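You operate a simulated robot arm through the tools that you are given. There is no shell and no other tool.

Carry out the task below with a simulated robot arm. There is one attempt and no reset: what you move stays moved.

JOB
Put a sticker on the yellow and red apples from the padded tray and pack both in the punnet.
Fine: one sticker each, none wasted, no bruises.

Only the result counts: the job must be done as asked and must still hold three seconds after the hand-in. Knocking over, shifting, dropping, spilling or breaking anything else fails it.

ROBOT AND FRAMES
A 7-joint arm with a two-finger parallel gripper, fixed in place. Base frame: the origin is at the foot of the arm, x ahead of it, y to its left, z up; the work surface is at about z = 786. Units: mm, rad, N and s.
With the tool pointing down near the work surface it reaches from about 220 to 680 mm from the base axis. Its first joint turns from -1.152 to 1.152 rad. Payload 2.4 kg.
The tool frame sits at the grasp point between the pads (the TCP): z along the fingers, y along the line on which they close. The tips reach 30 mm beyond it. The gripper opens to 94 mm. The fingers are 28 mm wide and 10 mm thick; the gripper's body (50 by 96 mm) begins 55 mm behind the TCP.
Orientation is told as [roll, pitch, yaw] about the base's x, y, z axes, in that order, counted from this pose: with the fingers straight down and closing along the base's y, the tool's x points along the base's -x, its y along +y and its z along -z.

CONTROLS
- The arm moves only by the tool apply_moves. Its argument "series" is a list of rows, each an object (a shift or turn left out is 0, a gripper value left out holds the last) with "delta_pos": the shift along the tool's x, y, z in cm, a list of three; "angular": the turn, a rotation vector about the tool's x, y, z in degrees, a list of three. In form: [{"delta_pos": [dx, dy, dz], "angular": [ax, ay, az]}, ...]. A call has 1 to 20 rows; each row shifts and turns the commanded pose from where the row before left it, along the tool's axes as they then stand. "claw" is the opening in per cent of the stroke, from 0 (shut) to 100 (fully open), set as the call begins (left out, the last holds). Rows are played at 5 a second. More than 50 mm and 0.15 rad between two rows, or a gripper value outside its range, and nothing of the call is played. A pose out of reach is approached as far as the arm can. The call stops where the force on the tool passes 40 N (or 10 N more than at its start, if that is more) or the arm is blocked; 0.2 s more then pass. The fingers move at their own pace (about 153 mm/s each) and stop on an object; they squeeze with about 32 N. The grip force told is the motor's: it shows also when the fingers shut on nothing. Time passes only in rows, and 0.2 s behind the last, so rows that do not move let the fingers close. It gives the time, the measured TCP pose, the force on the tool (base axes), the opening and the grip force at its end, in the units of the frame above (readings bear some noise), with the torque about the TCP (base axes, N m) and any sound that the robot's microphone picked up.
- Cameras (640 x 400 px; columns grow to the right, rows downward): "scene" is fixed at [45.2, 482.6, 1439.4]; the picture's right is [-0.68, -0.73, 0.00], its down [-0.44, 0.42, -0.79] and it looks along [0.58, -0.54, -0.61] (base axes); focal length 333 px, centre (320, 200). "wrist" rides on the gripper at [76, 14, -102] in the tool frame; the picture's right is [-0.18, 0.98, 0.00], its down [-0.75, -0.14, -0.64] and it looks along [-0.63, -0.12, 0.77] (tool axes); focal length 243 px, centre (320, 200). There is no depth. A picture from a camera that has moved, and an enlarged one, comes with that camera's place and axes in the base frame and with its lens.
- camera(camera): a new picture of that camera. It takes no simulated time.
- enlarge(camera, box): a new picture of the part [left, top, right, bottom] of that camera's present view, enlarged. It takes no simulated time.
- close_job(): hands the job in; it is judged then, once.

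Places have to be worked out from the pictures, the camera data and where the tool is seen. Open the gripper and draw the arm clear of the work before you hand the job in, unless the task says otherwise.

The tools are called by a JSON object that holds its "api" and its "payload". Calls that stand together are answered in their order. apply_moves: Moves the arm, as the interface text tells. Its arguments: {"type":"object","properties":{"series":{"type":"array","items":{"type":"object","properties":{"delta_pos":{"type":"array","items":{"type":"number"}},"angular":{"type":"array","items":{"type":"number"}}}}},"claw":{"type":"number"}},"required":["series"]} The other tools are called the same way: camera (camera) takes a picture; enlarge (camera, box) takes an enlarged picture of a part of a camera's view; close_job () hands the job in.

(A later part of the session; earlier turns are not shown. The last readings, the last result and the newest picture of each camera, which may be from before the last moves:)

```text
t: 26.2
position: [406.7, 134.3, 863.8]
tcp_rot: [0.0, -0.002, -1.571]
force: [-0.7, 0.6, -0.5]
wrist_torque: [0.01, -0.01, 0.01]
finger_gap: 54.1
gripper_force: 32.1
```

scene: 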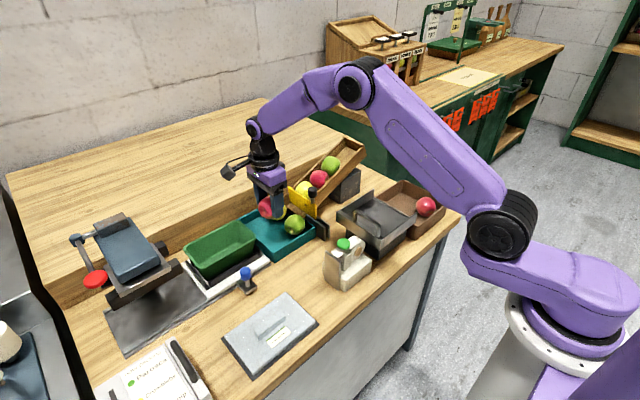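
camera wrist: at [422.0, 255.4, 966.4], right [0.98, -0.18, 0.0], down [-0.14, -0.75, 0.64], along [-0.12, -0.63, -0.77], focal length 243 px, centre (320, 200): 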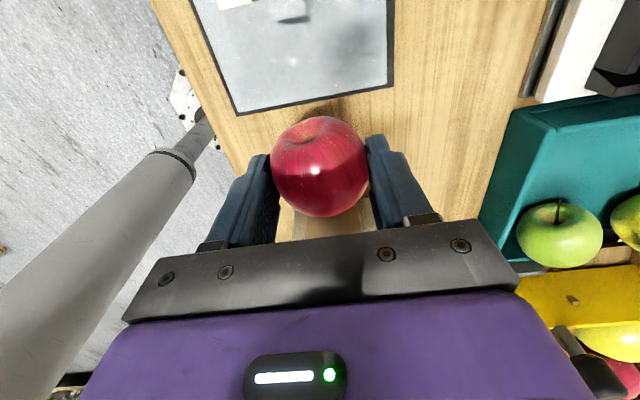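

Force in y is only 0.4–0.8 N, hardly above noise. Continuing.

{"api": "apply_moves", "payload": {"series": [{"delta_pos": [-0.1, 0, 0]}, {}]}}

{"api": "apply_moves", "payload": {"series": [{"delta_pos": [-0.1, 0, 0]}, {}]}}

{"api": "enlarge", "payload": {"camera": "wrist", "box": [220, 80, 420, 240]}}

{"api": "enlarge", "payload": {"camera": "scene", "box": [320, 240, 360, 290]}}

```text
t: 26.8
position: [407.2, 132.9, 863.8]
tcp_rot: [0.0, 0.0, -1.571]
force: [-0.4, -0.3, -0.2]
wrist_torque: [-0.01, -0.01, -0.01]
finger_gap: 54.6
gripper_force: 32.4
```

```text
t: 27.4
position: [407.6, 130.9, 865.1]
tcp_rot: [0.0, -0.002, -1.57]
force: [-0.6, 4.5, -1.6]
wrist_torque: [0.06, -0.01, -0.04]
finger_gap: 54.1
gripper_force: 31.5
```

```text
2.50 times, centred on (320, 160) of wrist
camera zoom: at [421.6, 207.7, 966.1], right [0.98, -0.18, 0.0], down [-0.14, -0.75, 0.64], along [-0.12, -0.63, -0.77], focal length 606 px, centre (320, 300)
```

zoom: 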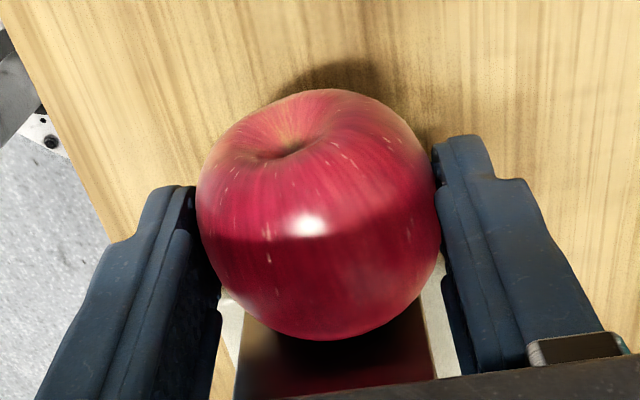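

```text
8.00 times, centred on (340, 265) of scene
camera zoom: at [45.3, 482.7, 1439.3], right [-0.68, -0.73, 0.0], down [-0.44, 0.42, -0.79], along [0.58, -0.54, -0.61], focal length 2668 px, centre (160, -320)
```

zoom: 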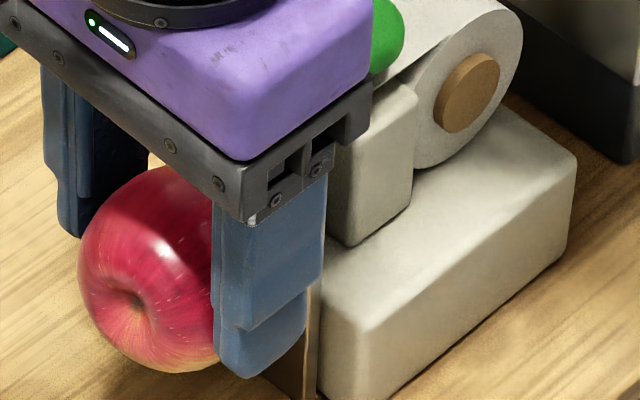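

Contact: 4.5 N at TCP y≈131.5. I'll press 1 mm further to see whether the plate gives or triggers.

{"api": "apply_moves", "payload": {"series": [{"delta_pos": [-0.1, 0, 0]}, {}]}}

{"api": "enlarge", "payload": {"camera": "scene", "box": [320, 240, 360, 290]}}

```text
t: 28.0
position: [407.7, 131.0, 865.5]
tcp_rot: [-0.002, 0.0, -1.569]
force: [-3.1, 14.5, 0.0]
wrist_torque: [0.18, 0.05, -0.23]
finger_gap: 54.4
gripper_force: 32.1
```

```text
8.00 times, centred on (340, 265) of scene
camera zoom: at [45.1, 483.0, 1439.2], right [-0.68, -0.73, 0.0], down [-0.44, 0.41, -0.8], along [0.58, -0.54, -0.61], focal length 2668 px, centre (160, -320)
```

zoom: 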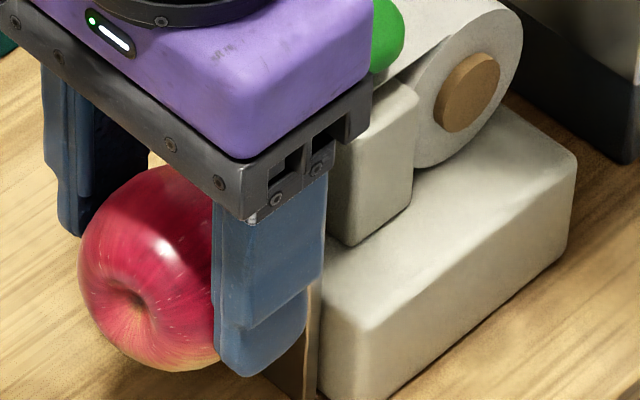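

The plate is rigid (14.5 N after 1 mm more, no sound), so it is likely a locating stop. I'll back off and lower the apple to the table just in front of the plate, sensing contact gently.

{"api": "apply_moves", "payload": {"series": [{"delta_pos": [0.2, 0, 0]}, {"delta_pos": [0.2, 0, 0]}, {}]}}

{"api": "apply_moves", "payload": {"series": [{"delta_pos": [0, 0, 0.8]}, {"delta_pos": [0, 0, 0.8]}, {"delta_pos": [0, 0, 0.6]}, {}]}}

{"api": "enlarge", "payload": {"camera": "scene", "box": [310, 240, 370, 295]}}

```text
t: 28.8
position: [409.4, 133.3, 864.4]
tcp_rot: [0.001, 0.002, -1.571]
force: [0.2, -0.4, -1.4]
wrist_torque: [0.01, -0.03, -0.01]
finger_gap: 54.0
gripper_force: 31.8
```

```text
t: 29.8
position: [408.0, 133.1, 840.4]
tcp_rot: [0.001, 0.0, -1.571]
force: [0.3, -0.4, -0.8]
wrist_torque: [0.01, 0.01, 0.02]
finger_gap: 54.4
gripper_force: 32.1
```

```text
7.27 times, centred on (340, 268) of scene
camera zoom: at [45.2, 482.6, 1439.4], right [-0.68, -0.73, 0.0], down [-0.44, 0.42, -0.79], along [0.58, -0.54, -0.61], focal length 2425 px, centre (174, -291)
```

zoom: 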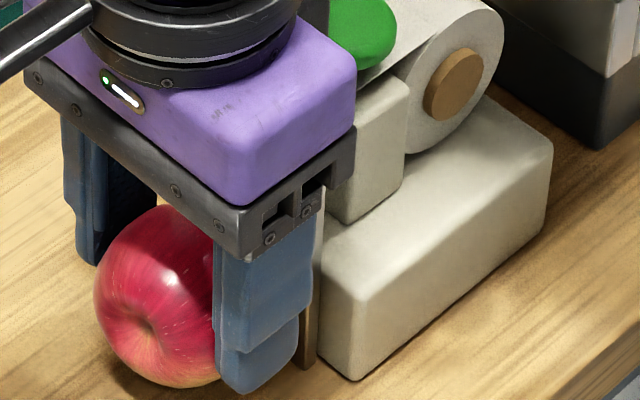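

Now easing down 1 mm at a time until the table carries the apple.

{"api": "apply_moves", "payload": {"series": [{"delta_pos": [0, 0, 0.1]}, {"delta_pos": [0, 0, 0.1]}, {}]}}

{"api": "apply_moves", "payload": {"series": [{"delta_pos": [0, 0, 0.1]}, {}]}}

{"api": "apply_moves", "payload": {"series": [{"delta_pos": [0, 0, 0.1]}, {}]}}

{"api": "apply_moves", "payload": {"series": [{"delta_pos": [0, 0, 0.1]}, {}]}}

```text
t: 30.6
position: [407.1, 133.7, 839.8]
tcp_rot: [0.0, -0.001, -1.571]
force: [0.6, 0.1, -1.2]
wrist_torque: [0.02, 0.0, 0.02]
finger_gap: 54.5
gripper_force: 31.9
```

```text
t: 31.2
position: [407.0, 134.9, 840.7]
tcp_rot: [0.001, -0.001, -1.571]
force: [0.0, 1.1, -0.5]
wrist_torque: [0.01, 0.01, -0.01]
finger_gap: 54.5
gripper_force: 31.3
```

```text
t: 31.8
position: [407.3, 134.0, 838.7]
tcp_rot: [0.0, -0.001, -1.573]
force: [0.4, -0.2, -1.4]
wrist_torque: [-0.01, -0.02, 0.05]
finger_gap: 54.4
gripper_force: 31.6
```

```text
t: 32.4
position: [408.9, 132.5, 836.8]
tcp_rot: [0.001, -0.001, -1.571]
force: [0.3, -0.3, -0.7]
wrist_torque: [0.03, 0.01, -0.01]
finger_gap: 54.4
gripper_force: 32.4
```

No contact yet; continuing down.

{"api": "apply_moves", "payload": {"series": [{"delta_pos": [0, 0, 0.1]}, {}]}}

{"api": "apply_moves", "payload": {"series": [{"delta_pos": [0, 0, 0.1]}, {}]}}

{"api": "apply_moves", "payload": {"series": [{"delta_pos": [0, 0, 0.1]}, {}]}}

```text
t: 33.0
position: [408.3, 134.3, 836.2]
tcp_rot: [0.0, 0.001, -1.571]
force: [-0.6, -0.4, -1.1]
wrist_torque: [-0.01, 0.04, 0.01]
finger_gap: 54.4
gripper_force: 32.5
```

```text
t: 33.6
position: [407.9, 133.2, 835.1]
tcp_rot: [0.0, -0.001, -1.572]
force: [0.4, -0.7, -1.3]
wrist_torque: [-0.02, -0.01, -0.03]
finger_gap: 54.4
gripper_force: 32.0
```

```text
t: 34.2
position: [408.3, 133.0, 834.0]
tcp_rot: [0.001, 0.0, -1.571]
force: [0.2, -0.1, -1.0]
wrist_torque: [0.02, -0.04, -0.02]
finger_gap: 53.9
gripper_force: 31.9
```

Still airborne. I'll check the view for the gap and body-to-plate clearance.

{"api": "enlarge", "payload": {"camera": "scene", "box": [310, 245, 370, 295]}}

{"api": "enlarge", "payload": {"camera": "wrist", "box": [220, 80, 420, 240]}}

```text
8.00 times, centred on (340, 270) of scene
camera zoom: at [45.2, 482.6, 1439.4], right [-0.68, -0.73, 0.0], down [-0.44, 0.42, -0.79], along [0.58, -0.54, -0.61], focal length 2668 px, centre (160, -360)
```

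zoom: 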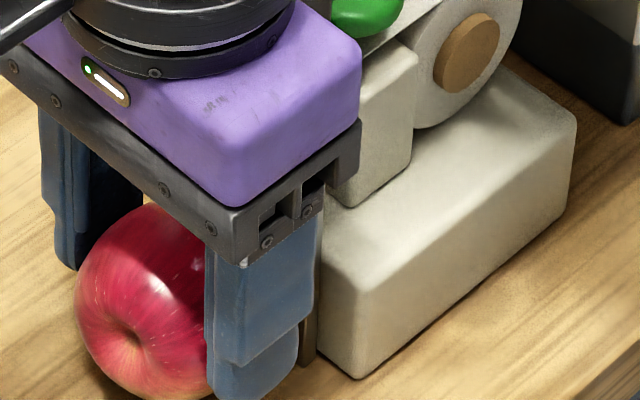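

```text
2.50 times, centred on (320, 160) of wrist
camera zoom: at [421.9, 209.5, 935.2], right [0.98, -0.18, 0.0], down [-0.14, -0.75, 0.64], along [-0.12, -0.63, -0.77], focal length 606 px, centre (320, 300)
```

zoom: 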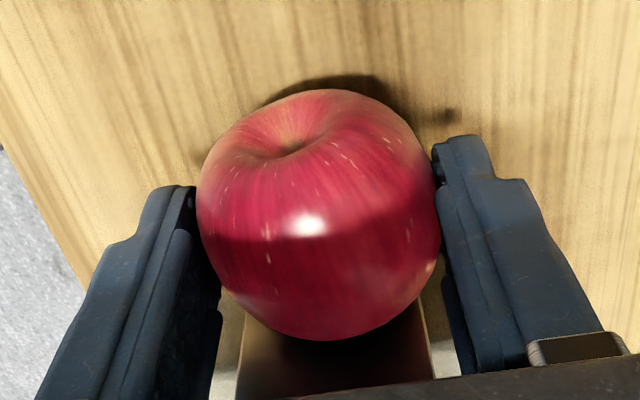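

Clear above the plate by a few mm. Continuing down in 1 mm steps.

{"api": "apply_moves", "payload": {"series": [{"delta_pos": [0.1, 0, 0.1]}, {}]}}

{"api": "apply_moves", "payload": {"series": [{"delta_pos": [0.1, 0, 0.1]}, {}]}}

{"api": "apply_moves", "payload": {"series": [{"delta_pos": [0.1, 0, 0.1]}, {}]}}

```text
t: 34.8
position: [408.9, 135.3, 832.9]
tcp_rot: [0.0, 0.0, -1.571]
force: [-0.1, 0.5, -1.4]
wrist_torque: [0.02, 0.01, -0.01]
finger_gap: 54.3
gripper_force: 32.2
```

```text
t: 35.4
position: [407.8, 136.5, 832.6]
tcp_rot: [0.002, 0.0, -1.572]
force: [0.0, 0.2, -1.9]
wrist_torque: [0.01, 0.02, 0.02]
finger_gap: 53.9
gripper_force: 32.1
```

```text
t: 36.0
position: [407.6, 136.8, 831.7]
tcp_rot: [-0.001, 0.001, -1.571]
force: [0.5, 0.4, -0.7]
wrist_torque: [-0.02, -0.06, 0.01]
finger_gap: 54.2
gripper_force: 32.0
```

Still hanging free. Continuing.

{"api": "apply_moves", "payload": {"series": [{"delta_pos": [0, 0, 0.1]}, {}]}}

{"api": "apply_moves", "payload": {"series": [{"delta_pos": [0, 0, 0.1]}, {}]}}

{"api": "apply_moves", "payload": {"series": [{"delta_pos": [0, 0, 0.1]}, {}]}}

{"api": "enlarge", "payload": {"camera": "scene", "box": [310, 250, 370, 300]}}

```text
t: 36.6
position: [409.2, 137.2, 831.4]
tcp_rot: [0.001, 0.0, -1.57]
force: [0.1, 0.7, -0.2]
wrist_torque: [0.01, 0.01, 0.0]
finger_gap: 54.3
gripper_force: 32.0
```

```text
t: 37.2
position: [408.3, 137.3, 830.7]
tcp_rot: [0.001, 0.0, -1.571]
force: [-0.2, 0.0, -0.7]
wrist_torque: [-0.02, 0.03, 0.01]
finger_gap: 54.3
gripper_force: 32.3
```

```text
t: 37.8
position: [407.6, 137.4, 828.3]
tcp_rot: [0.0, 0.001, -1.57]
force: [0.0, -0.3, -0.3]
wrist_torque: [-0.03, -0.01, -0.02]
finger_gap: 54.4
gripper_force: 31.2
```

```text
8.00 times, centred on (340, 275) of scene
camera zoom: at [45.2, 482.6, 1439.4], right [-0.68, -0.73, 0.0], down [-0.44, 0.42, -0.79], along [0.58, -0.54, -0.61], focal length 2668 px, centre (160, -400)
```

zoom: 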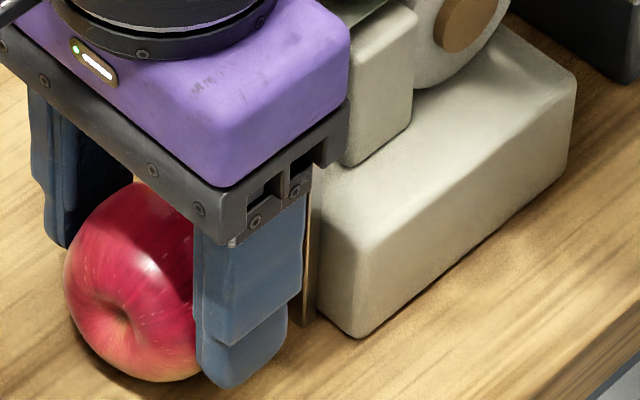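

From the wrist-camera geometry the apple centre is about 16 mm below the TCP, so table contact should be imminent near TCP z≈829. Continuing.

{"api": "apply_moves", "payload": {"series": [{"delta_pos": [0, 0, 0.1]}, {}]}}

{"api": "apply_moves", "payload": {"series": [{"delta_pos": [0, 0, 0.1]}, {}]}}

```text
t: 38.4
position: [407.2, 138.2, 828.6]
tcp_rot: [0.003, 0.0, -1.57]
force: [-1.4, -1.1, 10.4]
wrist_torque: [0.01, 0.1, 0.0]
finger_gap: 54.0
gripper_force: 31.8
```

```text
t: 39.0
position: [407.9, 137.3, 827.9]
tcp_rot: [0.002, 0.0, -1.569]
force: [-2.1, 2.3, 26.0]
wrist_torque: [0.18, 0.2, 0.01]
finger_gap: 54.0
gripper_force: 31.8
```

Contact with the table, and the second step overshot to 26 N. I'll immediately raise it 1.5 mm to relieve the force.

{"api": "apply_moves", "payload": {"series": [{"delta_pos": [0, 0, -0.15]}, {}]}}

{"api": "enlarge", "payload": {"camera": "wrist", "box": [220, 80, 420, 240]}}

```text
t: 39.6
position: [407.2, 136.9, 828.4]
tcp_rot: [-0.002, 0.0, -1.572]
force: [0.0, -0.1, -0.6]
wrist_torque: [0.03, 0.0, -0.01]
finger_gap: 54.4
gripper_force: 31.9
```

```text
2.50 times, centred on (320, 160) of wrist
camera zoom: at [421.7, 212.5, 929.4], right [0.98, -0.18, 0.0], down [-0.14, -0.75, 0.64], along [-0.12, -0.63, -0.77], focal length 606 px, centre (320, 300)
```

zoom: 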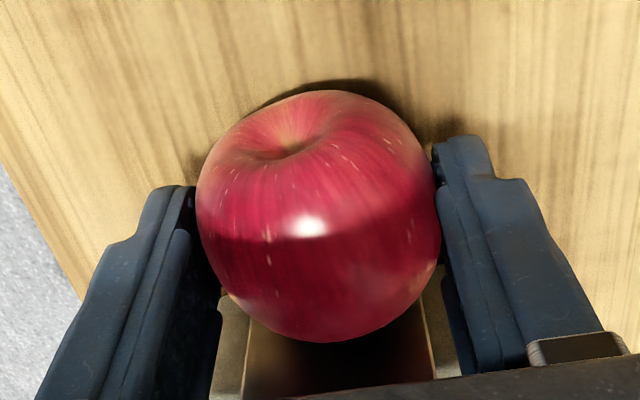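

The apple now rests at the table without load. I'll open by just a couple of mm so it stays caged, to see whether it stands stably.

{"api": "apply_moves", "payload": {"series": [{}, {}, {}], "claw": 63}}

{"api": "enlarge", "payload": {"camera": "wrist", "box": [220, 80, 420, 240]}}

{"api": "enlarge", "payload": {"camera": "scene", "box": [310, 250, 370, 300]}}

```text
t: 40.4
position: [408.7, 137.7, 828.9]
tcp_rot: [-0.001, -0.001, -1.57]
force: [0.2, -0.5, -0.5]
wrist_torque: [-0.01, -0.03, 0.01]
finger_gap: 59.3
gripper_force: 0.0
```

```text
2.50 times, centred on (320, 160) of wrist
camera zoom: at [422.1, 212.9, 929.9], right [0.98, -0.18, 0.0], down [-0.14, -0.75, 0.64], along [-0.12, -0.63, -0.77], focal length 606 px, centre (320, 300)
```

zoom: 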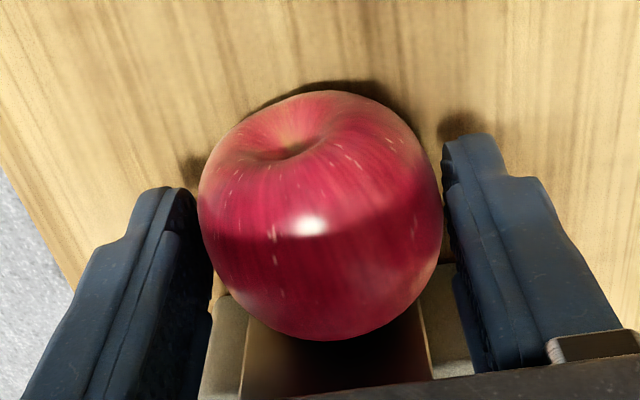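

```text
8.00 times, centred on (340, 275) of scene
camera zoom: at [45.2, 482.6, 1439.4], right [-0.68, -0.73, 0.0], down [-0.44, 0.42, -0.79], along [0.58, -0.54, -0.61], focal length 2668 px, centre (160, -400)
```

zoom: 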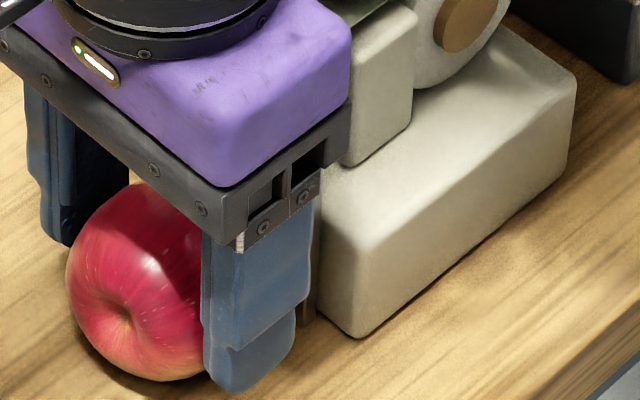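

The apple stands stably. To bring it against the plate without the gripper body touching the plate top, I'll raise 10 mm, regrip higher, then nudge -y.

{"api": "apply_moves", "payload": {"series": [{"delta_pos": [0, 0, -0.5]}, {"delta_pos": [0.2, 0, -0.5]}, {}], "claw": 63}}

{"api": "apply_moves", "payload": {"series": [{}, {}], "claw": 50}}

{"api": "enlarge", "payload": {"camera": "wrist", "box": [220, 80, 420, 240]}}

```text
t: 41.2
position: [406.9, 139.0, 838.5]
tcp_rot: [0.001, 0.001, -1.57]
force: [-0.1, 0.5, 0.3]
wrist_torque: [0.03, 0.01, 0.0]
finger_gap: 59.2
gripper_force: 0.0
```

```text
t: 41.8
position: [407.7, 139.5, 838.0]
tcp_rot: [0.001, 0.0, -1.572]
force: [0.0, 0.7, 0.5]
wrist_torque: [0.0, 0.01, -0.02]
finger_gap: 54.4
gripper_force: 31.7
```

```text
2.50 times, centred on (320, 160) of wrist
camera zoom: at [422.0, 215.2, 939.6], right [0.98, -0.18, 0.0], down [-0.14, -0.75, 0.64], along [-0.12, -0.63, -0.77], focal length 606 px, centre (320, 300)
```

zoom: 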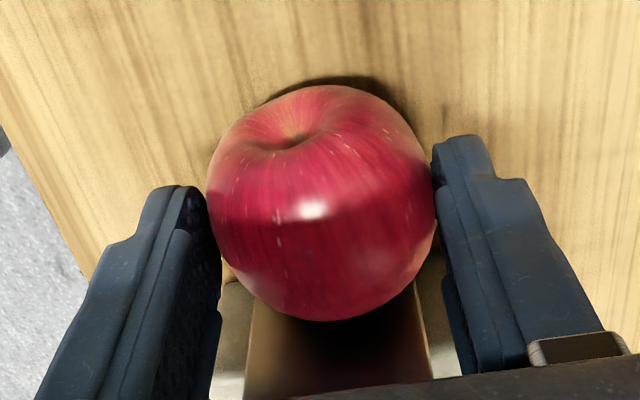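

Regripped with the apple centre about 25 mm below the TCP. Lifting 1 mm and easing toward the plate.

{"api": "apply_moves", "payload": {"series": [{"delta_pos": [0, 0, -0.1]}, {"delta_pos": [-0.15, 0, 0]}, {"delta_pos": [-0.15, 0, 0]}, {}], "claw": 50}}

{"api": "apply_moves", "payload": {"series": [{"delta_pos": [-0.05, 0, 0]}, {}]}}

```text
t: 42.8
position: [407.8, 135.1, 838.5]
tcp_rot: [-0.001, 0.001, -1.57]
force: [0.2, 0.3, 0.3]
wrist_torque: [0.02, -0.01, 0.03]
finger_gap: 54.7
gripper_force: 32.2
```

```text
t: 43.4
position: [408.3, 135.4, 840.0]
tcp_rot: [-0.001, -0.001, -1.57]
force: [-0.1, -1.0, -0.2]
wrist_torque: [-0.04, -0.03, 0.0]
finger_gap: 54.4
gripper_force: 32.6
```

{"api": "apply_moves", "payload": {"series": [{"delta_pos": [-0.05, 0, 0]}, {}]}}

{"api": "apply_moves", "payload": {"series": [{"delta_pos": [-0.05, 0, 0]}, {}]}}

```text
t: 44.0
position: [406.8, 135.4, 839.3]
tcp_rot: [-0.002, 0.0, -1.57]
force: [-0.1, -1.6, -0.2]
wrist_torque: [-0.03, 0.02, 0.0]
finger_gap: 54.5
gripper_force: 31.8
```

```text
t: 44.6
position: [407.7, 134.7, 839.6]
tcp_rot: [0.0, 0.0, -1.57]
force: [-0.3, -0.7, -0.4]
wrist_torque: [-0.07, -0.02, 0.03]
finger_gap: 54.5
gripper_force: 32.0
```

No plate contact yet. Continuing in half-millimetre steps.

{"api": "apply_moves", "payload": {"series": [{"delta_pos": [-0.05, 0, 0]}, {}]}}

{"api": "apply_moves", "payload": {"series": [{"delta_pos": [-0.05, 0, 0]}, {}]}}

```text
t: 45.2
position: [407.1, 134.1, 839.7]
tcp_rot: [0.001, 0.002, -1.572]
force: [0.9, 2.0, -0.7]
wrist_torque: [0.06, 0.03, 0.01]
finger_gap: 54.3
gripper_force: 32.3
```

```text
t: 45.8
position: [408.2, 133.4, 839.3]
tcp_rot: [0.001, 0.001, -1.569]
force: [1.2, 7.2, -0.4]
wrist_torque: [0.18, -0.01, -0.01]
finger_gap: 54.4
gripper_force: 32.2
```

Contact with the plate at 7 N. Backing off 0.4 mm, lowering 0.8 mm to set the apple down, then releasing slowly.

{"api": "apply_moves", "payload": {"series": [{"delta_pos": [0.04, 0, 0]}, {"delta_pos": [0, 0, 0.05]}, {}]}}

{"api": "apply_moves", "payload": {"series": [{"delta_pos": [0, 0, 0.03]}, {}]}}

```text
t: 46.6
position: [407.1, 133.8, 839.6]
tcp_rot: [0.0, 0.001, -1.572]
force: [-1.6, 8.9, 1.2]
wrist_torque: [0.14, 0.02, -0.15]
finger_gap: 54.3
gripper_force: 32.1
```

```text
t: 47.2
position: [407.3, 134.4, 839.1]
tcp_rot: [-0.001, 0.0, -1.57]
force: [-2.8, 10.7, 6.6]
wrist_torque: [0.27, 0.13, -0.12]
finger_gap: 54.5
gripper_force: 31.7
```

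Some load remains (10.7 N y, 6.6 N z). I'll relax 0.6 mm away from the plate and check.

{"api": "apply_moves", "payload": {"series": [{"delta_pos": [0.06, 0, -0.02]}, {}]}}

```text
t: 47.8
position: [407.6, 134.7, 838.4]
tcp_rot: [0.004, 0.0, -1.57]
force: [-2.7, 8.3, 14.1]
wrist_torque: [0.15, 0.07, -0.07]
finger_gap: 54.4
gripper_force: 31.4
```

Fz is still rising, so the arm settles slowly. Raising 0.6 mm and holding a few rows.

{"api": "apply_moves", "payload": {"series": [{"delta_pos": [0.03, 0, -0.06]}, {}, {}]}}

```text
t: 48.6
position: [408.1, 134.3, 838.7]
tcp_rot: [0.0, 0.0, -1.572]
force: [2.3, 3.7, -0.5]
wrist_torque: [0.11, -0.04, -0.03]
finger_gap: 54.5
gripper_force: 31.7
```

Light plate contact (3.7 N) and no vertical load. Releasing the apple here by a small opening first.

{"api": "apply_moves", "payload": {"series": [{}, {}, {}], "claw": 61}}

{"api": "enlarge", "payload": {"camera": "wrist", "box": [220, 80, 420, 240]}}

{"api": "enlarge", "payload": {"camera": "scene", "box": [310, 250, 370, 300]}}

```text
t: 49.4
position: [406.6, 134.7, 838.5]
tcp_rot: [0.0, 0.0, -1.571]
force: [0.9, -0.4, 0.2]
wrist_torque: [0.0, 0.02, 0.02]
finger_gap: 57.3
gripper_force: 0.1
```

```text
2.50 times, centred on (320, 160) of wrist
camera zoom: at [421.9, 210.8, 939.9], right [0.98, -0.18, 0.0], down [-0.14, -0.75, 0.64], along [-0.12, -0.63, -0.77], focal length 606 px, centre (320, 300)
```

zoom: 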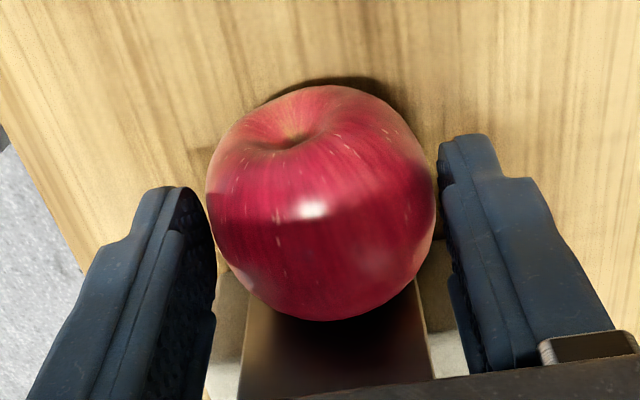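

```text
8.00 times, centred on (340, 275) of scene
camera zoom: at [45.2, 482.6, 1439.4], right [-0.68, -0.73, 0.0], down [-0.44, 0.42, -0.79], along [0.58, -0.54, -0.61], focal length 2668 px, centre (160, -400)
```

zoom: 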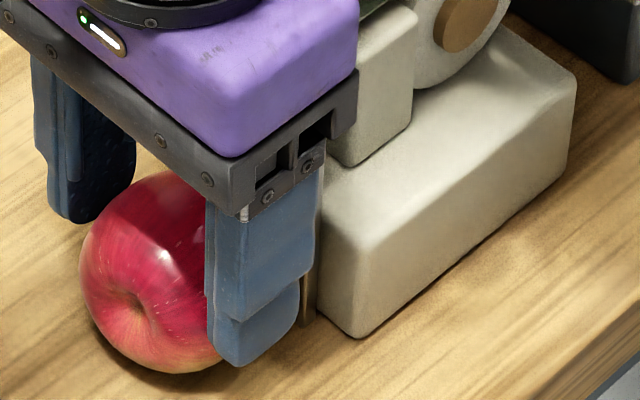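

The apple stands against the plate. Opening wider and rising straight up, then checking it stays.

{"api": "apply_moves", "payload": {"series": [{}, {}, {"delta_pos": [0, 0, -1.0]}, {"delta_pos": [0, 0, -2.0]}, {"delta_pos": [0, 0, -3.0]}, {"delta_pos": [0, 0, -3.0]}, {"delta_pos": [0, 0, -3.0]}, {}], "claw": 75}}

{"api": "camera", "payload": {"camera": "wrist"}}

{"api": "enlarge", "payload": {"camera": "scene", "box": [290, 220, 380, 300]}}

```text
t: 51.2
position: [408.3, 133.6, 958.4]
tcp_rot: [0.001, -0.001, -1.57]
force: [0.3, 0.3, -0.5]
wrist_torque: [-0.02, 0.02, -0.01]
finger_gap: 70.5
gripper_force: 0.1
```

```text
taken
camera wrist: at [422.2, 210.0, 1059.7], right [0.98, -0.18, 0.0], down [-0.14, -0.75, 0.64], along [-0.12, -0.63, -0.77], focal length 243 px, centre (320, 200)
```

wrist: 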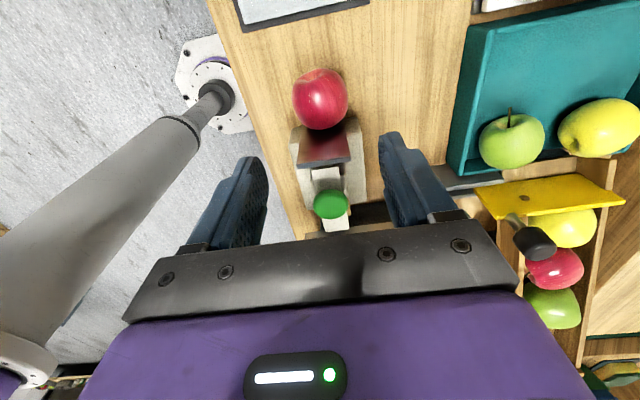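

```text
5.00 times, centred on (335, 260) of scene
camera zoom: at [45.2, 482.6, 1439.4], right [-0.68, -0.73, 0.0], down [-0.44, 0.42, -0.79], along [0.58, -0.54, -0.61], focal length 1667 px, centre (245, -100)
```

zoom: 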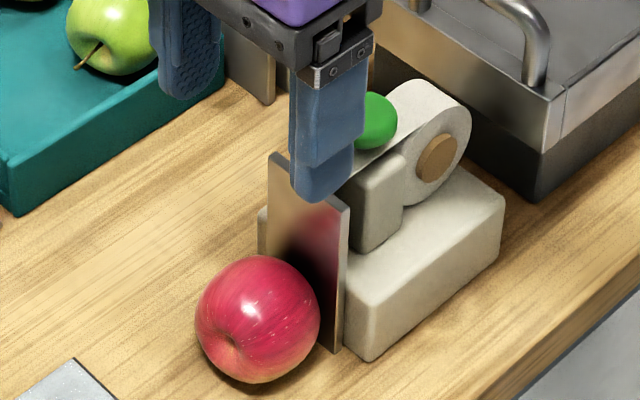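

Red stands against the plate. I'll zoom on the labeller from this angle to look at the tongue and dome.

{"api": "enlarge", "payload": {"camera": "wrist", "box": [270, 50, 390, 240]}}

{"api": "enlarge", "payload": {"camera": "wrist", "box": [290, 140, 370, 235]}}

```text
2.11 times, centred on (330, 145) of wrist
camera zoom: at [422.2, 210.0, 1059.7], right [0.98, -0.18, 0.0], down [-0.14, -0.75, 0.64], along [-0.12, -0.63, -0.77], focal length 511 px, centre (299, 316)
```

zoom: 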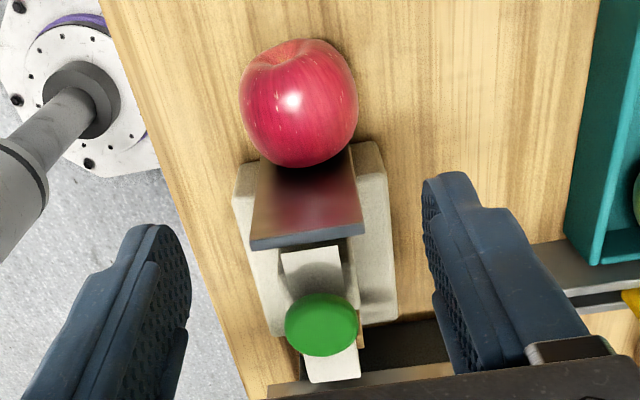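

```text
4.21 times, centred on (330, 188) of wrist
camera zoom: at [422.2, 210.0, 1059.7], right [0.98, -0.18, 0.0], down [-0.14, -0.75, 0.64], along [-0.12, -0.63, -0.77], focal length 1022 px, centre (278, 253)
```

zoom: 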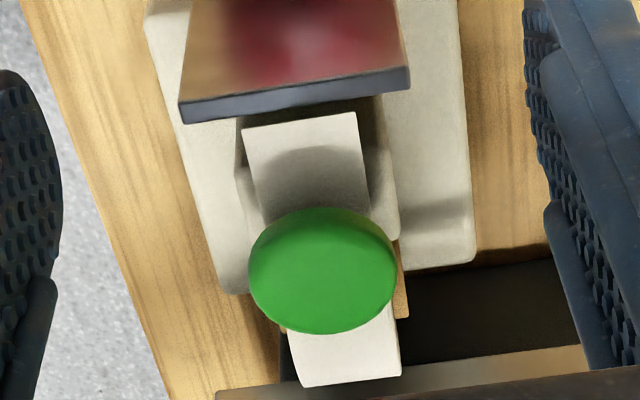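

Dome confirmed near (405–407, 66, 891). Now to the yellow apple: moving above it at height with the same orientation, to see whether the reach suffices.

{"api": "apply_moves", "payload": {"series": [{"delta_pos": [-0.5, 3.0, 0]}, {"delta_pos": [-1.0, 4.0, 0]}, {"delta_pos": [-1.1, 4.0, 0]}, {"delta_pos": [-1.1, 4.0, 0]}, {"delta_pos": [-1.1, 4.0, 0]}, {"delta_pos": [-1.1, 4.0, 0]}, {"delta_pos": [-1.1, 4.0, 0]}, {}, {}], "claw": 75}}

{"api": "camera", "payload": {"camera": "wrist"}}

{"api": "camera", "payload": {"camera": "scene"}}

```text
t: 53.2
position: [676.7, 62.5, 959.4]
tcp_rot: [0.0, 0.0, -1.571]
force: [-0.3, 0.0, 0.1]
wrist_torque: [0.0, -0.03, 0.04]
finger_gap: 70.4
gripper_force: 0.0
```

```text
taken
camera wrist: at [690.8, 138.8, 1060.8], right [0.98, -0.18, 0.0], down [-0.14, -0.75, 0.64], along [-0.12, -0.63, -0.77], focal length 243 px, centre (320, 200)
```

wrist: 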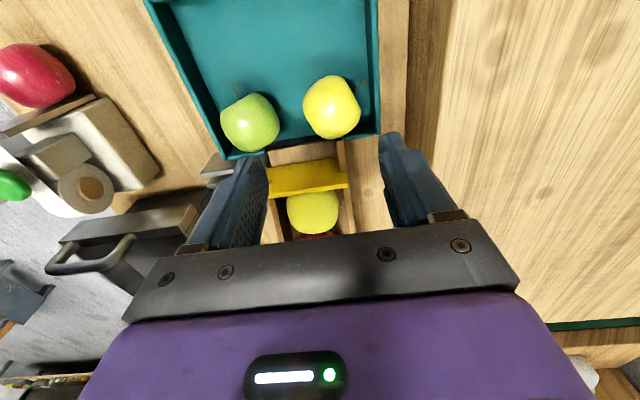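

```text
taken
```

scene: 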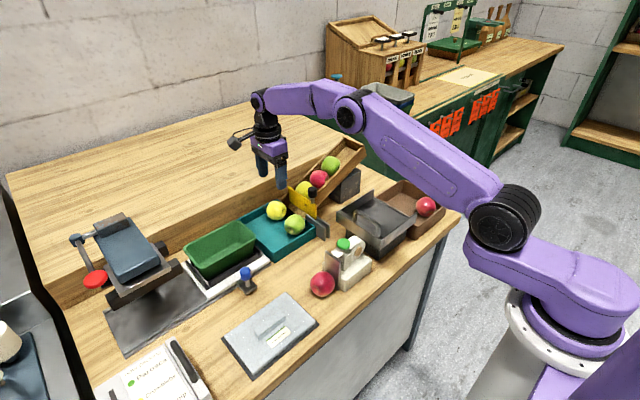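

{"api": "enlarge", "payload": {"camera": "wrist", "box": [220, 50, 420, 190]}}

{"api": "enlarge", "payload": {"camera": "scene", "box": [240, 180, 330, 250]}}

```text
2.86 times, centred on (320, 120) of wrist
camera zoom: at [690.8, 138.8, 1060.8], right [0.98, -0.18, 0.0], down [-0.14, -0.75, 0.64], along [-0.12, -0.63, -0.77], focal length 693 px, centre (320, 429)
```

zoom: 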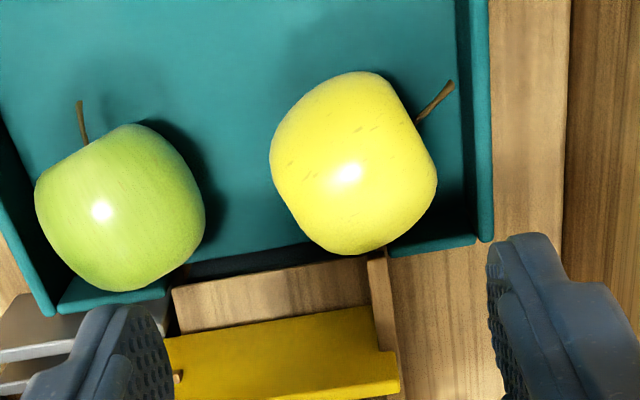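

```text
5.71 times, centred on (285, 215) of scene
camera zoom: at [45.2, 482.6, 1439.4], right [-0.68, -0.73, 0.0], down [-0.44, 0.42, -0.79], along [0.58, -0.54, -0.61], focal length 1905 px, centre (520, 114)
```

zoom: 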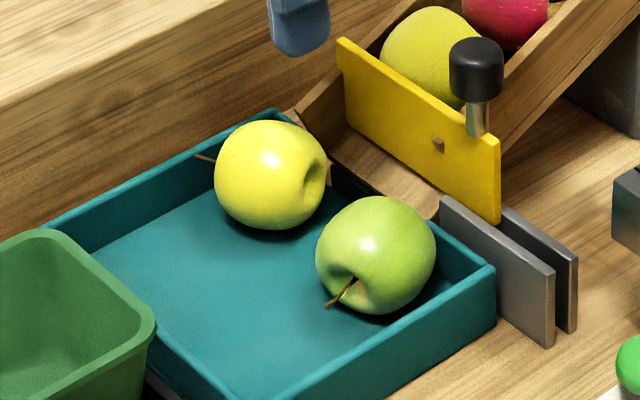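

The yellow apple spans x≈660–715 at y≈56, with the far rim at x≈727 and z≈812, so gripping with tips just above the rim (TCP z≈845) avoids the walls. Descending to z≈880 above it to test reach.

{"api": "apply_moves", "payload": {"series": [{"delta_pos": [-0.4, 0.5, 2.0]}, {"delta_pos": [-0.4, 0.4, 2.0]}, {"delta_pos": [0, 0, 2.0]}, {"delta_pos": [0, 0, 1.9]}, {}, {}], "claw": 72}}

{"api": "camera", "payload": {"camera": "wrist"}}

{"api": "enlarge", "payload": {"camera": "wrist", "box": [220, 60, 440, 220]}}

```text
t: 54.6
position: [686.2, 56.3, 881.3]
tcp_rot: [0.0, 0.0, -1.572]
force: [0.4, 0.3, -0.3]
wrist_torque: [0.0, -0.04, 0.02]
finger_gap: 67.3
gripper_force: 0.1
```

```text
taken
camera wrist: at [700.7, 132.5, 981.4], right [0.98, -0.18, 0.0], down [-0.14, -0.75, 0.64], along [-0.12, -0.63, -0.77], focal length 243 px, centre (320, 200)
```

wrist: 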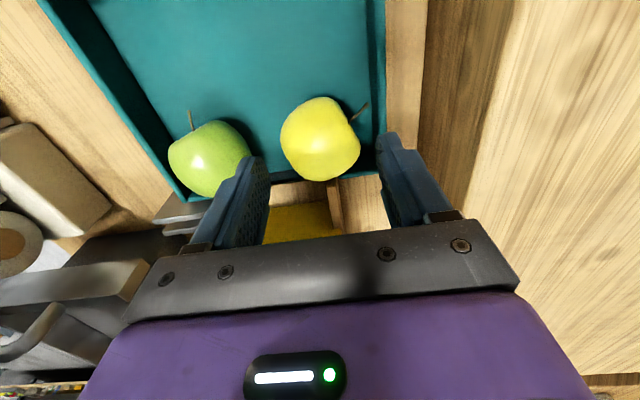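

```text
2.50 times, centred on (330, 140) of wrist
camera zoom: at [700.7, 132.5, 981.4], right [0.98, -0.18, 0.0], down [-0.14, -0.75, 0.64], along [-0.12, -0.63, -0.77], focal length 606 px, centre (295, 350)
```

zoom: 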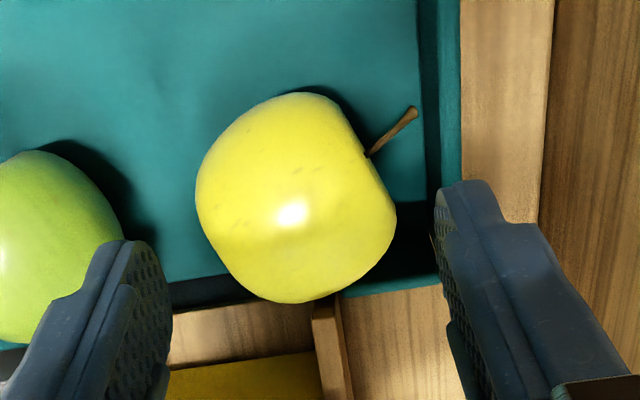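

Reach is fine: TCP (686.5, 56), apple centre about (687, 58). I'll narrow to about 61 mm, shift 1 mm in -y away from the stem, and descend to TCP z≈847.

{"api": "apply_moves", "payload": {"series": [{"delta_pos": [-0.1, 0, 0]}, {"delta_pos": [0, 0, 1.2]}, {"delta_pos": [0, 0, 1.2]}, {"delta_pos": [0, 0, 0.9]}, {}, {}], "claw": 65}}

{"api": "enlarge", "payload": {"camera": "wrist", "box": [220, 80, 420, 240]}}

{"api": "enlarge", "payload": {"camera": "scene", "box": [240, 180, 330, 250]}}

```text
t: 56.0
position: [686.0, 56.2, 846.7]
tcp_rot: [0.0, 0.0, -1.572]
force: [-0.5, -0.3, -0.5]
wrist_torque: [0.02, -0.01, -0.02]
finger_gap: 61.0
gripper_force: 0.0
```

```text
2.50 times, centred on (320, 160) of wrist
camera zoom: at [700.9, 132.0, 948.4], right [0.98, -0.18, 0.0], down [-0.14, -0.75, 0.64], along [-0.12, -0.63, -0.77], focal length 606 px, centre (320, 300)
```

zoom: 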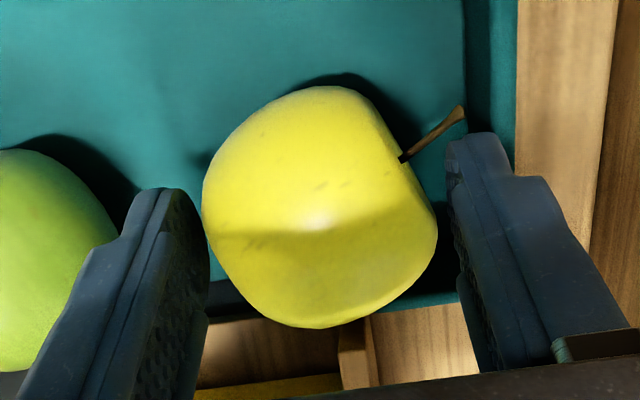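

```text
5.71 times, centred on (285, 215) of scene
camera zoom: at [45.2, 482.6, 1439.4], right [-0.68, -0.73, 0.0], down [-0.44, 0.42, -0.79], along [0.58, -0.54, -0.61], focal length 1905 px, centre (520, 114)
```

zoom: 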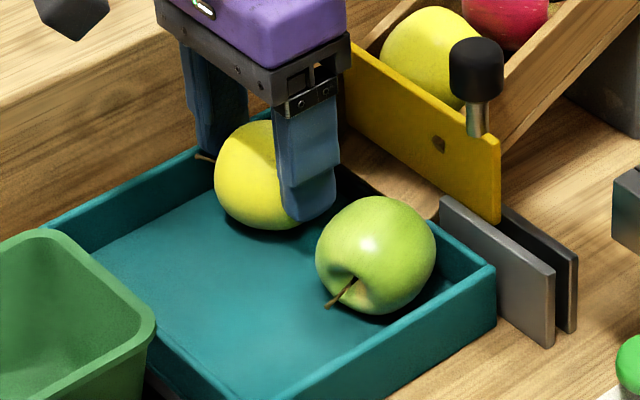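

Well straddled, with no contacts. Lowering 1.5 mm more and closing in two stages.

{"api": "apply_moves", "payload": {"series": [{"delta_pos": [0, 0, 0.15]}, {}, {}], "claw": 61}}

{"api": "apply_moves", "payload": {"series": [{}, {}], "claw": 58}}

{"api": "apply_moves", "payload": {"series": [{}, {}], "claw": 52}}

{"api": "enlarge", "payload": {"camera": "wrist", "box": [220, 80, 420, 240]}}

```text
t: 56.8
position: [688.5, 56.7, 846.4]
tcp_rot: [0.002, 0.0, -1.573]
force: [0.4, 0.2, 0.0]
wrist_torque: [0.0, -0.01, -0.01]
finger_gap: 57.3
gripper_force: 0.1
```

```text
t: 57.4
position: [688.0, 56.8, 846.1]
tcp_rot: [-0.001, 0.001, -1.57]
force: [-1.3, -0.1, -0.1]
wrist_torque: [-0.03, 0.02, 0.05]
finger_gap: 54.8
gripper_force: 0.3
```

```text
t: 58.0
position: [689.0, 56.6, 845.9]
tcp_rot: [0.0, -0.002, -1.571]
force: [0.3, 0.8, -0.9]
wrist_torque: [0.01, 0.01, -0.03]
finger_gap: 53.4
gripper_force: 32.3
```

```text
2.50 times, centred on (320, 160) of wrist
camera zoom: at [701.9, 132.0, 947.0], right [0.98, -0.18, 0.0], down [-0.14, -0.75, 0.64], along [-0.12, -0.63, -0.77], focal length 606 px, centre (320, 300)
```

zoom: 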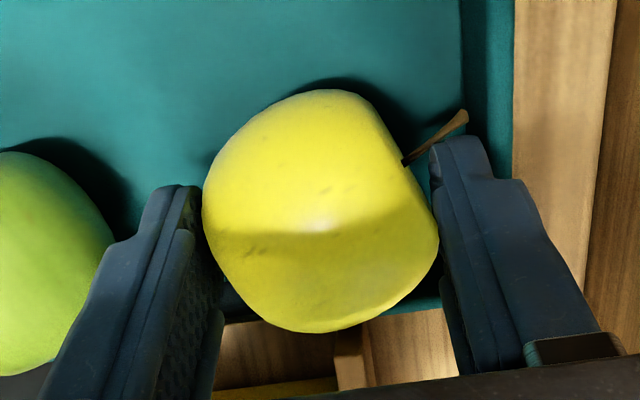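

Gripped at 53.4 mm with 32 N. Lifting straight up.

{"api": "apply_moves", "payload": {"series": [{"delta_pos": [0, 0, -0.5]}, {"delta_pos": [0, 0, -1.0]}, {"delta_pos": [0, 0, -1.5]}, {"delta_pos": [0, 0, -2.5]}, {"delta_pos": [0, 0, -2.5]}, {"delta_pos": [0, 0, -2.5]}, {"delta_pos": [0, 0, -2.0]}, {}], "claw": 48}}

{"api": "camera", "payload": {"camera": "wrist"}}

{"api": "enlarge", "payload": {"camera": "scene", "box": [220, 140, 400, 300]}}

```text
t: 59.8
position: [687.4, 56.7, 970.7]
tcp_rot: [-0.001, 0.001, -1.57]
force: [0.5, 1.1, 0.5]
wrist_torque: [0.0, -0.01, -0.01]
finger_gap: 53.0
gripper_force: 32.3
```

```text
taken
camera wrist: at [701.7, 132.0, 1072.0], right [0.98, -0.18, 0.0], down [-0.14, -0.75, 0.64], along [-0.12, -0.63, -0.77], focal length 243 px, centre (320, 200)
```

wrist: 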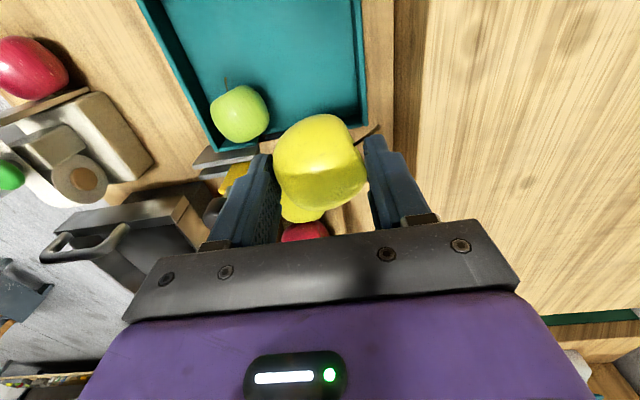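

```text
2.50 times, centred on (310, 220) of scene
camera zoom: at [45.3, 482.6, 1439.4], right [-0.68, -0.73, 0.0], down [-0.44, 0.42, -0.79], along [0.58, -0.54, -0.61], focal length 834 px, centre (345, 150)
```

zoom: 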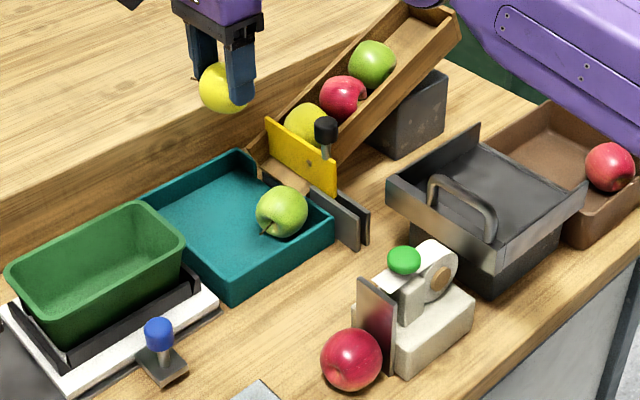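

Yellow is held and red still stands at the plate. I'll carry yellow to a position well above the green dome.

{"api": "apply_moves", "payload": {"series": [{"delta_pos": [0, -2.0, -0.7]}, {"delta_pos": [0.1, -3.6, -0.7]}, {"delta_pos": [0.1, -3.8, 0]}, {"delta_pos": [0.1, -3.8, 0]}, {"delta_pos": [0.1, -3.8, 0]}, {"delta_pos": [0.1, -3.8, 0]}, {"delta_pos": [0.1, -3.8, 0]}, {"delta_pos": [0, -3.5, 0]}, {}, {}], "claw": 48}}

{"api": "camera", "payload": {"camera": "wrist"}}

{"api": "enlarge", "payload": {"camera": "scene", "box": [290, 190, 400, 300]}}

```text
t: 62.0
position: [407.7, 63.8, 985.0]
tcp_rot: [-0.001, -0.001, -1.57]
force: [0.8, -0.2, -0.9]
wrist_torque: [0.02, 0.05, 0.03]
finger_gap: 53.1
gripper_force: 31.8
```

```text
taken
camera wrist: at [422.4, 138.7, 1085.8], right [0.98, -0.18, 0.0], down [-0.14, -0.75, 0.64], along [-0.12, -0.63, -0.77], focal length 243 px, centre (320, 200)
```

wrist: 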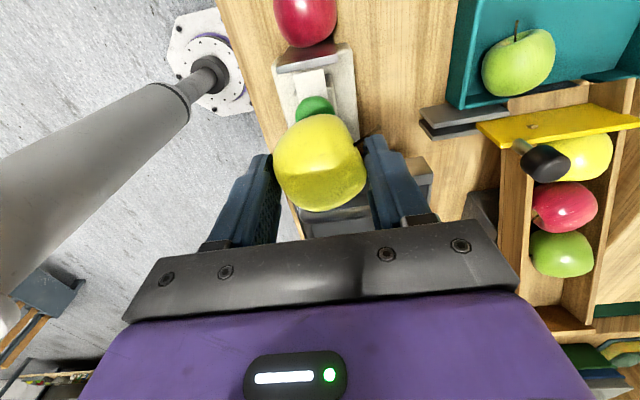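

```text
3.64 times, centred on (345, 245) of scene
camera zoom: at [45.2, 482.6, 1439.4], right [-0.68, -0.73, 0.0], down [-0.44, 0.42, -0.79], along [0.58, -0.54, -0.61], focal length 1212 px, centre (229, 36)
```

zoom: 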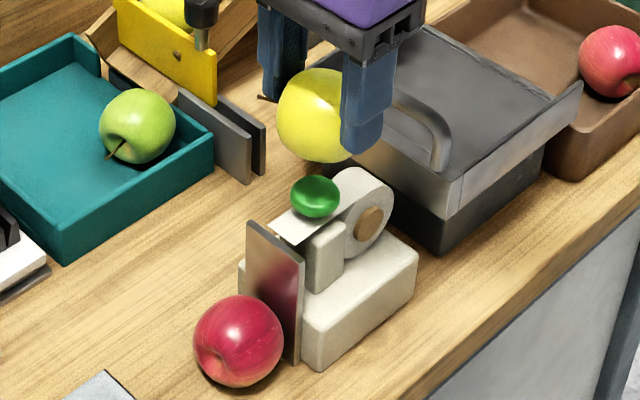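

Yellow is directly above the dome. Lowering to about 8 mm above expected contact, then in small steps watching force and sound.

{"api": "apply_moves", "payload": {"series": [{"delta_pos": [-0.05, -0.1, 1.0]}, {"delta_pos": [0, 0, 1.0]}, {"delta_pos": [0, 0, 0.8]}, {"delta_pos": [0, 0, 0.4]}, {}, {}]}}

{"api": "enlarge", "payload": {"camera": "scene", "box": [315, 215, 375, 265]}}

{"api": "enlarge", "payload": {"camera": "wrist", "box": [240, 60, 400, 240]}}

```text
t: 63.4
position: [405.9, 61.4, 951.5]
tcp_rot: [0.0, 0.0, -1.573]
force: [0.8, 0.6, 1.7]
wrist_torque: [0.02, -0.02, -0.03]
finger_gap: 53.2
gripper_force: 32.0
```

```text
8.00 times, centred on (345, 240) of scene
camera zoom: at [45.2, 482.6, 1439.3], right [-0.68, -0.73, 0.0], down [-0.44, 0.42, -0.79], along [0.58, -0.54, -0.61], focal length 2668 px, centre (120, -120)
```

zoom: 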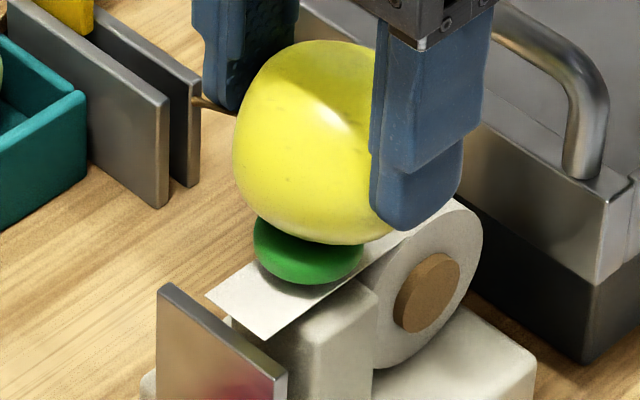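

```text
2.22 times, centred on (320, 150) of wrist
camera zoom: at [419.3, 137.2, 1053.8], right [0.98, -0.18, 0.0], down [-0.14, -0.75, 0.64], along [-0.12, -0.63, -0.77], focal length 539 px, centre (320, 311)
```

zoom: 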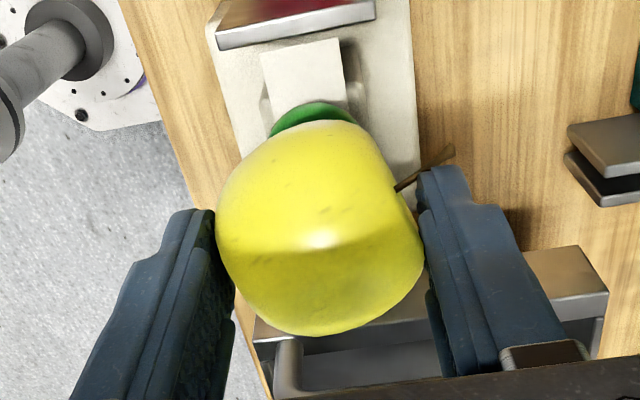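

The apple is just about touching the dome (Fz slightly up). Pressing down in 0.5–1 mm steps.

{"api": "apply_moves", "payload": {"series": [{"delta_pos": [0, 0, 0.05]}, {}]}}

```text
t: 64.0
position: [405.1, 62.3, 951.2]
tcp_rot: [0.001, 0.001, -1.571]
force: [0.2, 0.7, 1.9]
wrist_torque: [0.06, 0.03, 0.01]
finger_gap: 53.3
gripper_force: 32.0
```

{"api": "apply_moves", "payload": {"series": [{"delta_pos": [0, 0, 0.1]}, {}]}}

{"api": "enlarge", "payload": {"camera": "scene", "box": [315, 215, 375, 265]}}

```text
t: 64.6
position: [404.2, 61.0, 951.0]
tcp_rot: [0.0, 0.002, -1.57]
force: [-0.4, 0.1, 2.1]
wrist_torque: [0.07, -0.08, 0.03]
finger_gap: 52.8
gripper_force: 31.6
```

```text
8.00 times, centred on (345, 240) of scene
camera zoom: at [45.2, 482.6, 1439.3], right [-0.68, -0.73, 0.0], down [-0.44, 0.42, -0.79], along [0.58, -0.54, -0.61], focal length 2668 px, centre (120, -120)
```

zoom: 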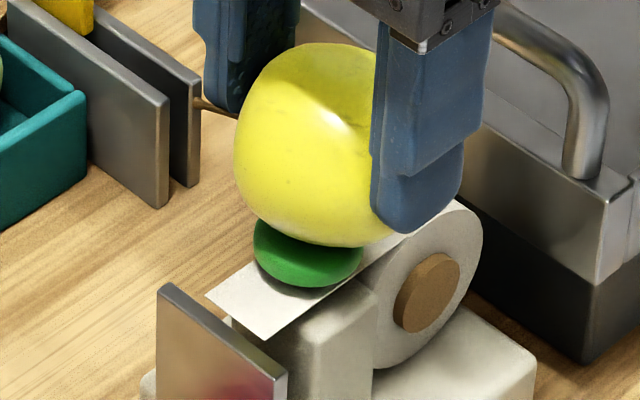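

The dome yields softly, so it is a real push button. Continuing 1 mm at a time.

{"api": "apply_moves", "payload": {"series": [{"delta_pos": [0, 0, 0.1]}, {}]}}

```text
t: 65.2
position: [403.6, 60.4, 950.4]
tcp_rot: [0.0, 0.0, -1.57]
force: [0.0, -1.0, 1.5]
wrist_torque: [-0.06, -0.02, 0.0]
finger_gap: 53.1
gripper_force: 31.8
```

{"api": "apply_moves", "payload": {"series": [{"delta_pos": [0, 0, 0.1]}, {}]}}

{"api": "enlarge", "payload": {"camera": "scene", "box": [315, 215, 375, 265]}}

{"api": "enlarge", "payload": {"camera": "wrist", "box": [240, 60, 400, 240]}}

```text
t: 65.8
position: [404.6, 60.6, 948.1]
tcp_rot: [0.0, 0.0, -1.572]
force: [-1.0, -1.5, 2.7]
wrist_torque: [-0.07, 0.03, 0.02]
finger_gap: 53.0
gripper_force: 32.0
```

```text
8.00 times, centred on (345, 240) of scene
camera zoom: at [45.2, 482.5, 1439.4], right [-0.68, -0.73, 0.0], down [-0.44, 0.42, -0.79], along [0.58, -0.54, -0.61], focal length 2668 px, centre (120, -120)
```

zoom: 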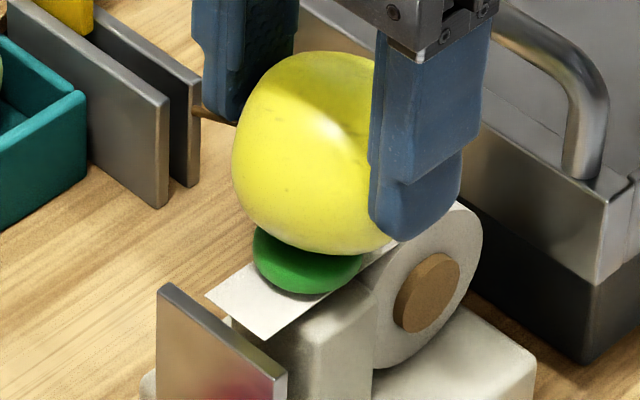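

```text
2.22 times, centred on (320, 150) of wrist
camera zoom: at [419.1, 137.4, 1050.1], right [0.98, -0.18, 0.0], down [-0.14, -0.75, 0.64], along [-0.12, -0.63, -0.77], focal length 539 px, centre (320, 311)
```

zoom: 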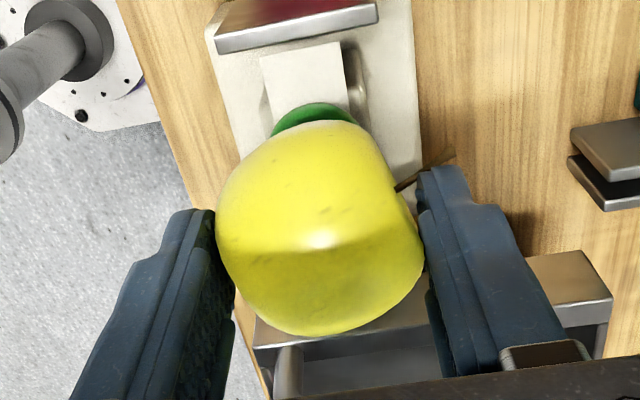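

Dome is sinking (about 2 mm so far) at 2.7 N. Continuing.

{"api": "apply_moves", "payload": {"series": [{"delta_pos": [0, 0, 0.1]}, {}]}}

```text
t: 66.4
position: [404.6, 60.8, 947.5]
tcp_rot: [-0.001, -0.001, -1.573]
force: [-0.4, -1.3, 2.0]
wrist_torque: [-0.08, 0.01, 0.04]
finger_gap: 53.2
gripper_force: 31.4
```

{"api": "apply_moves", "payload": {"series": [{"delta_pos": [0, 0, 0.1]}, {}]}}

```text
t: 67.0
position: [405.1, 61.9, 947.2]
tcp_rot: [0.001, -0.003, -1.571]
force: [0.1, 1.1, 1.8]
wrist_torque: [0.06, 0.01, -0.03]
finger_gap: 52.9
gripper_force: 31.6
heard: click
```

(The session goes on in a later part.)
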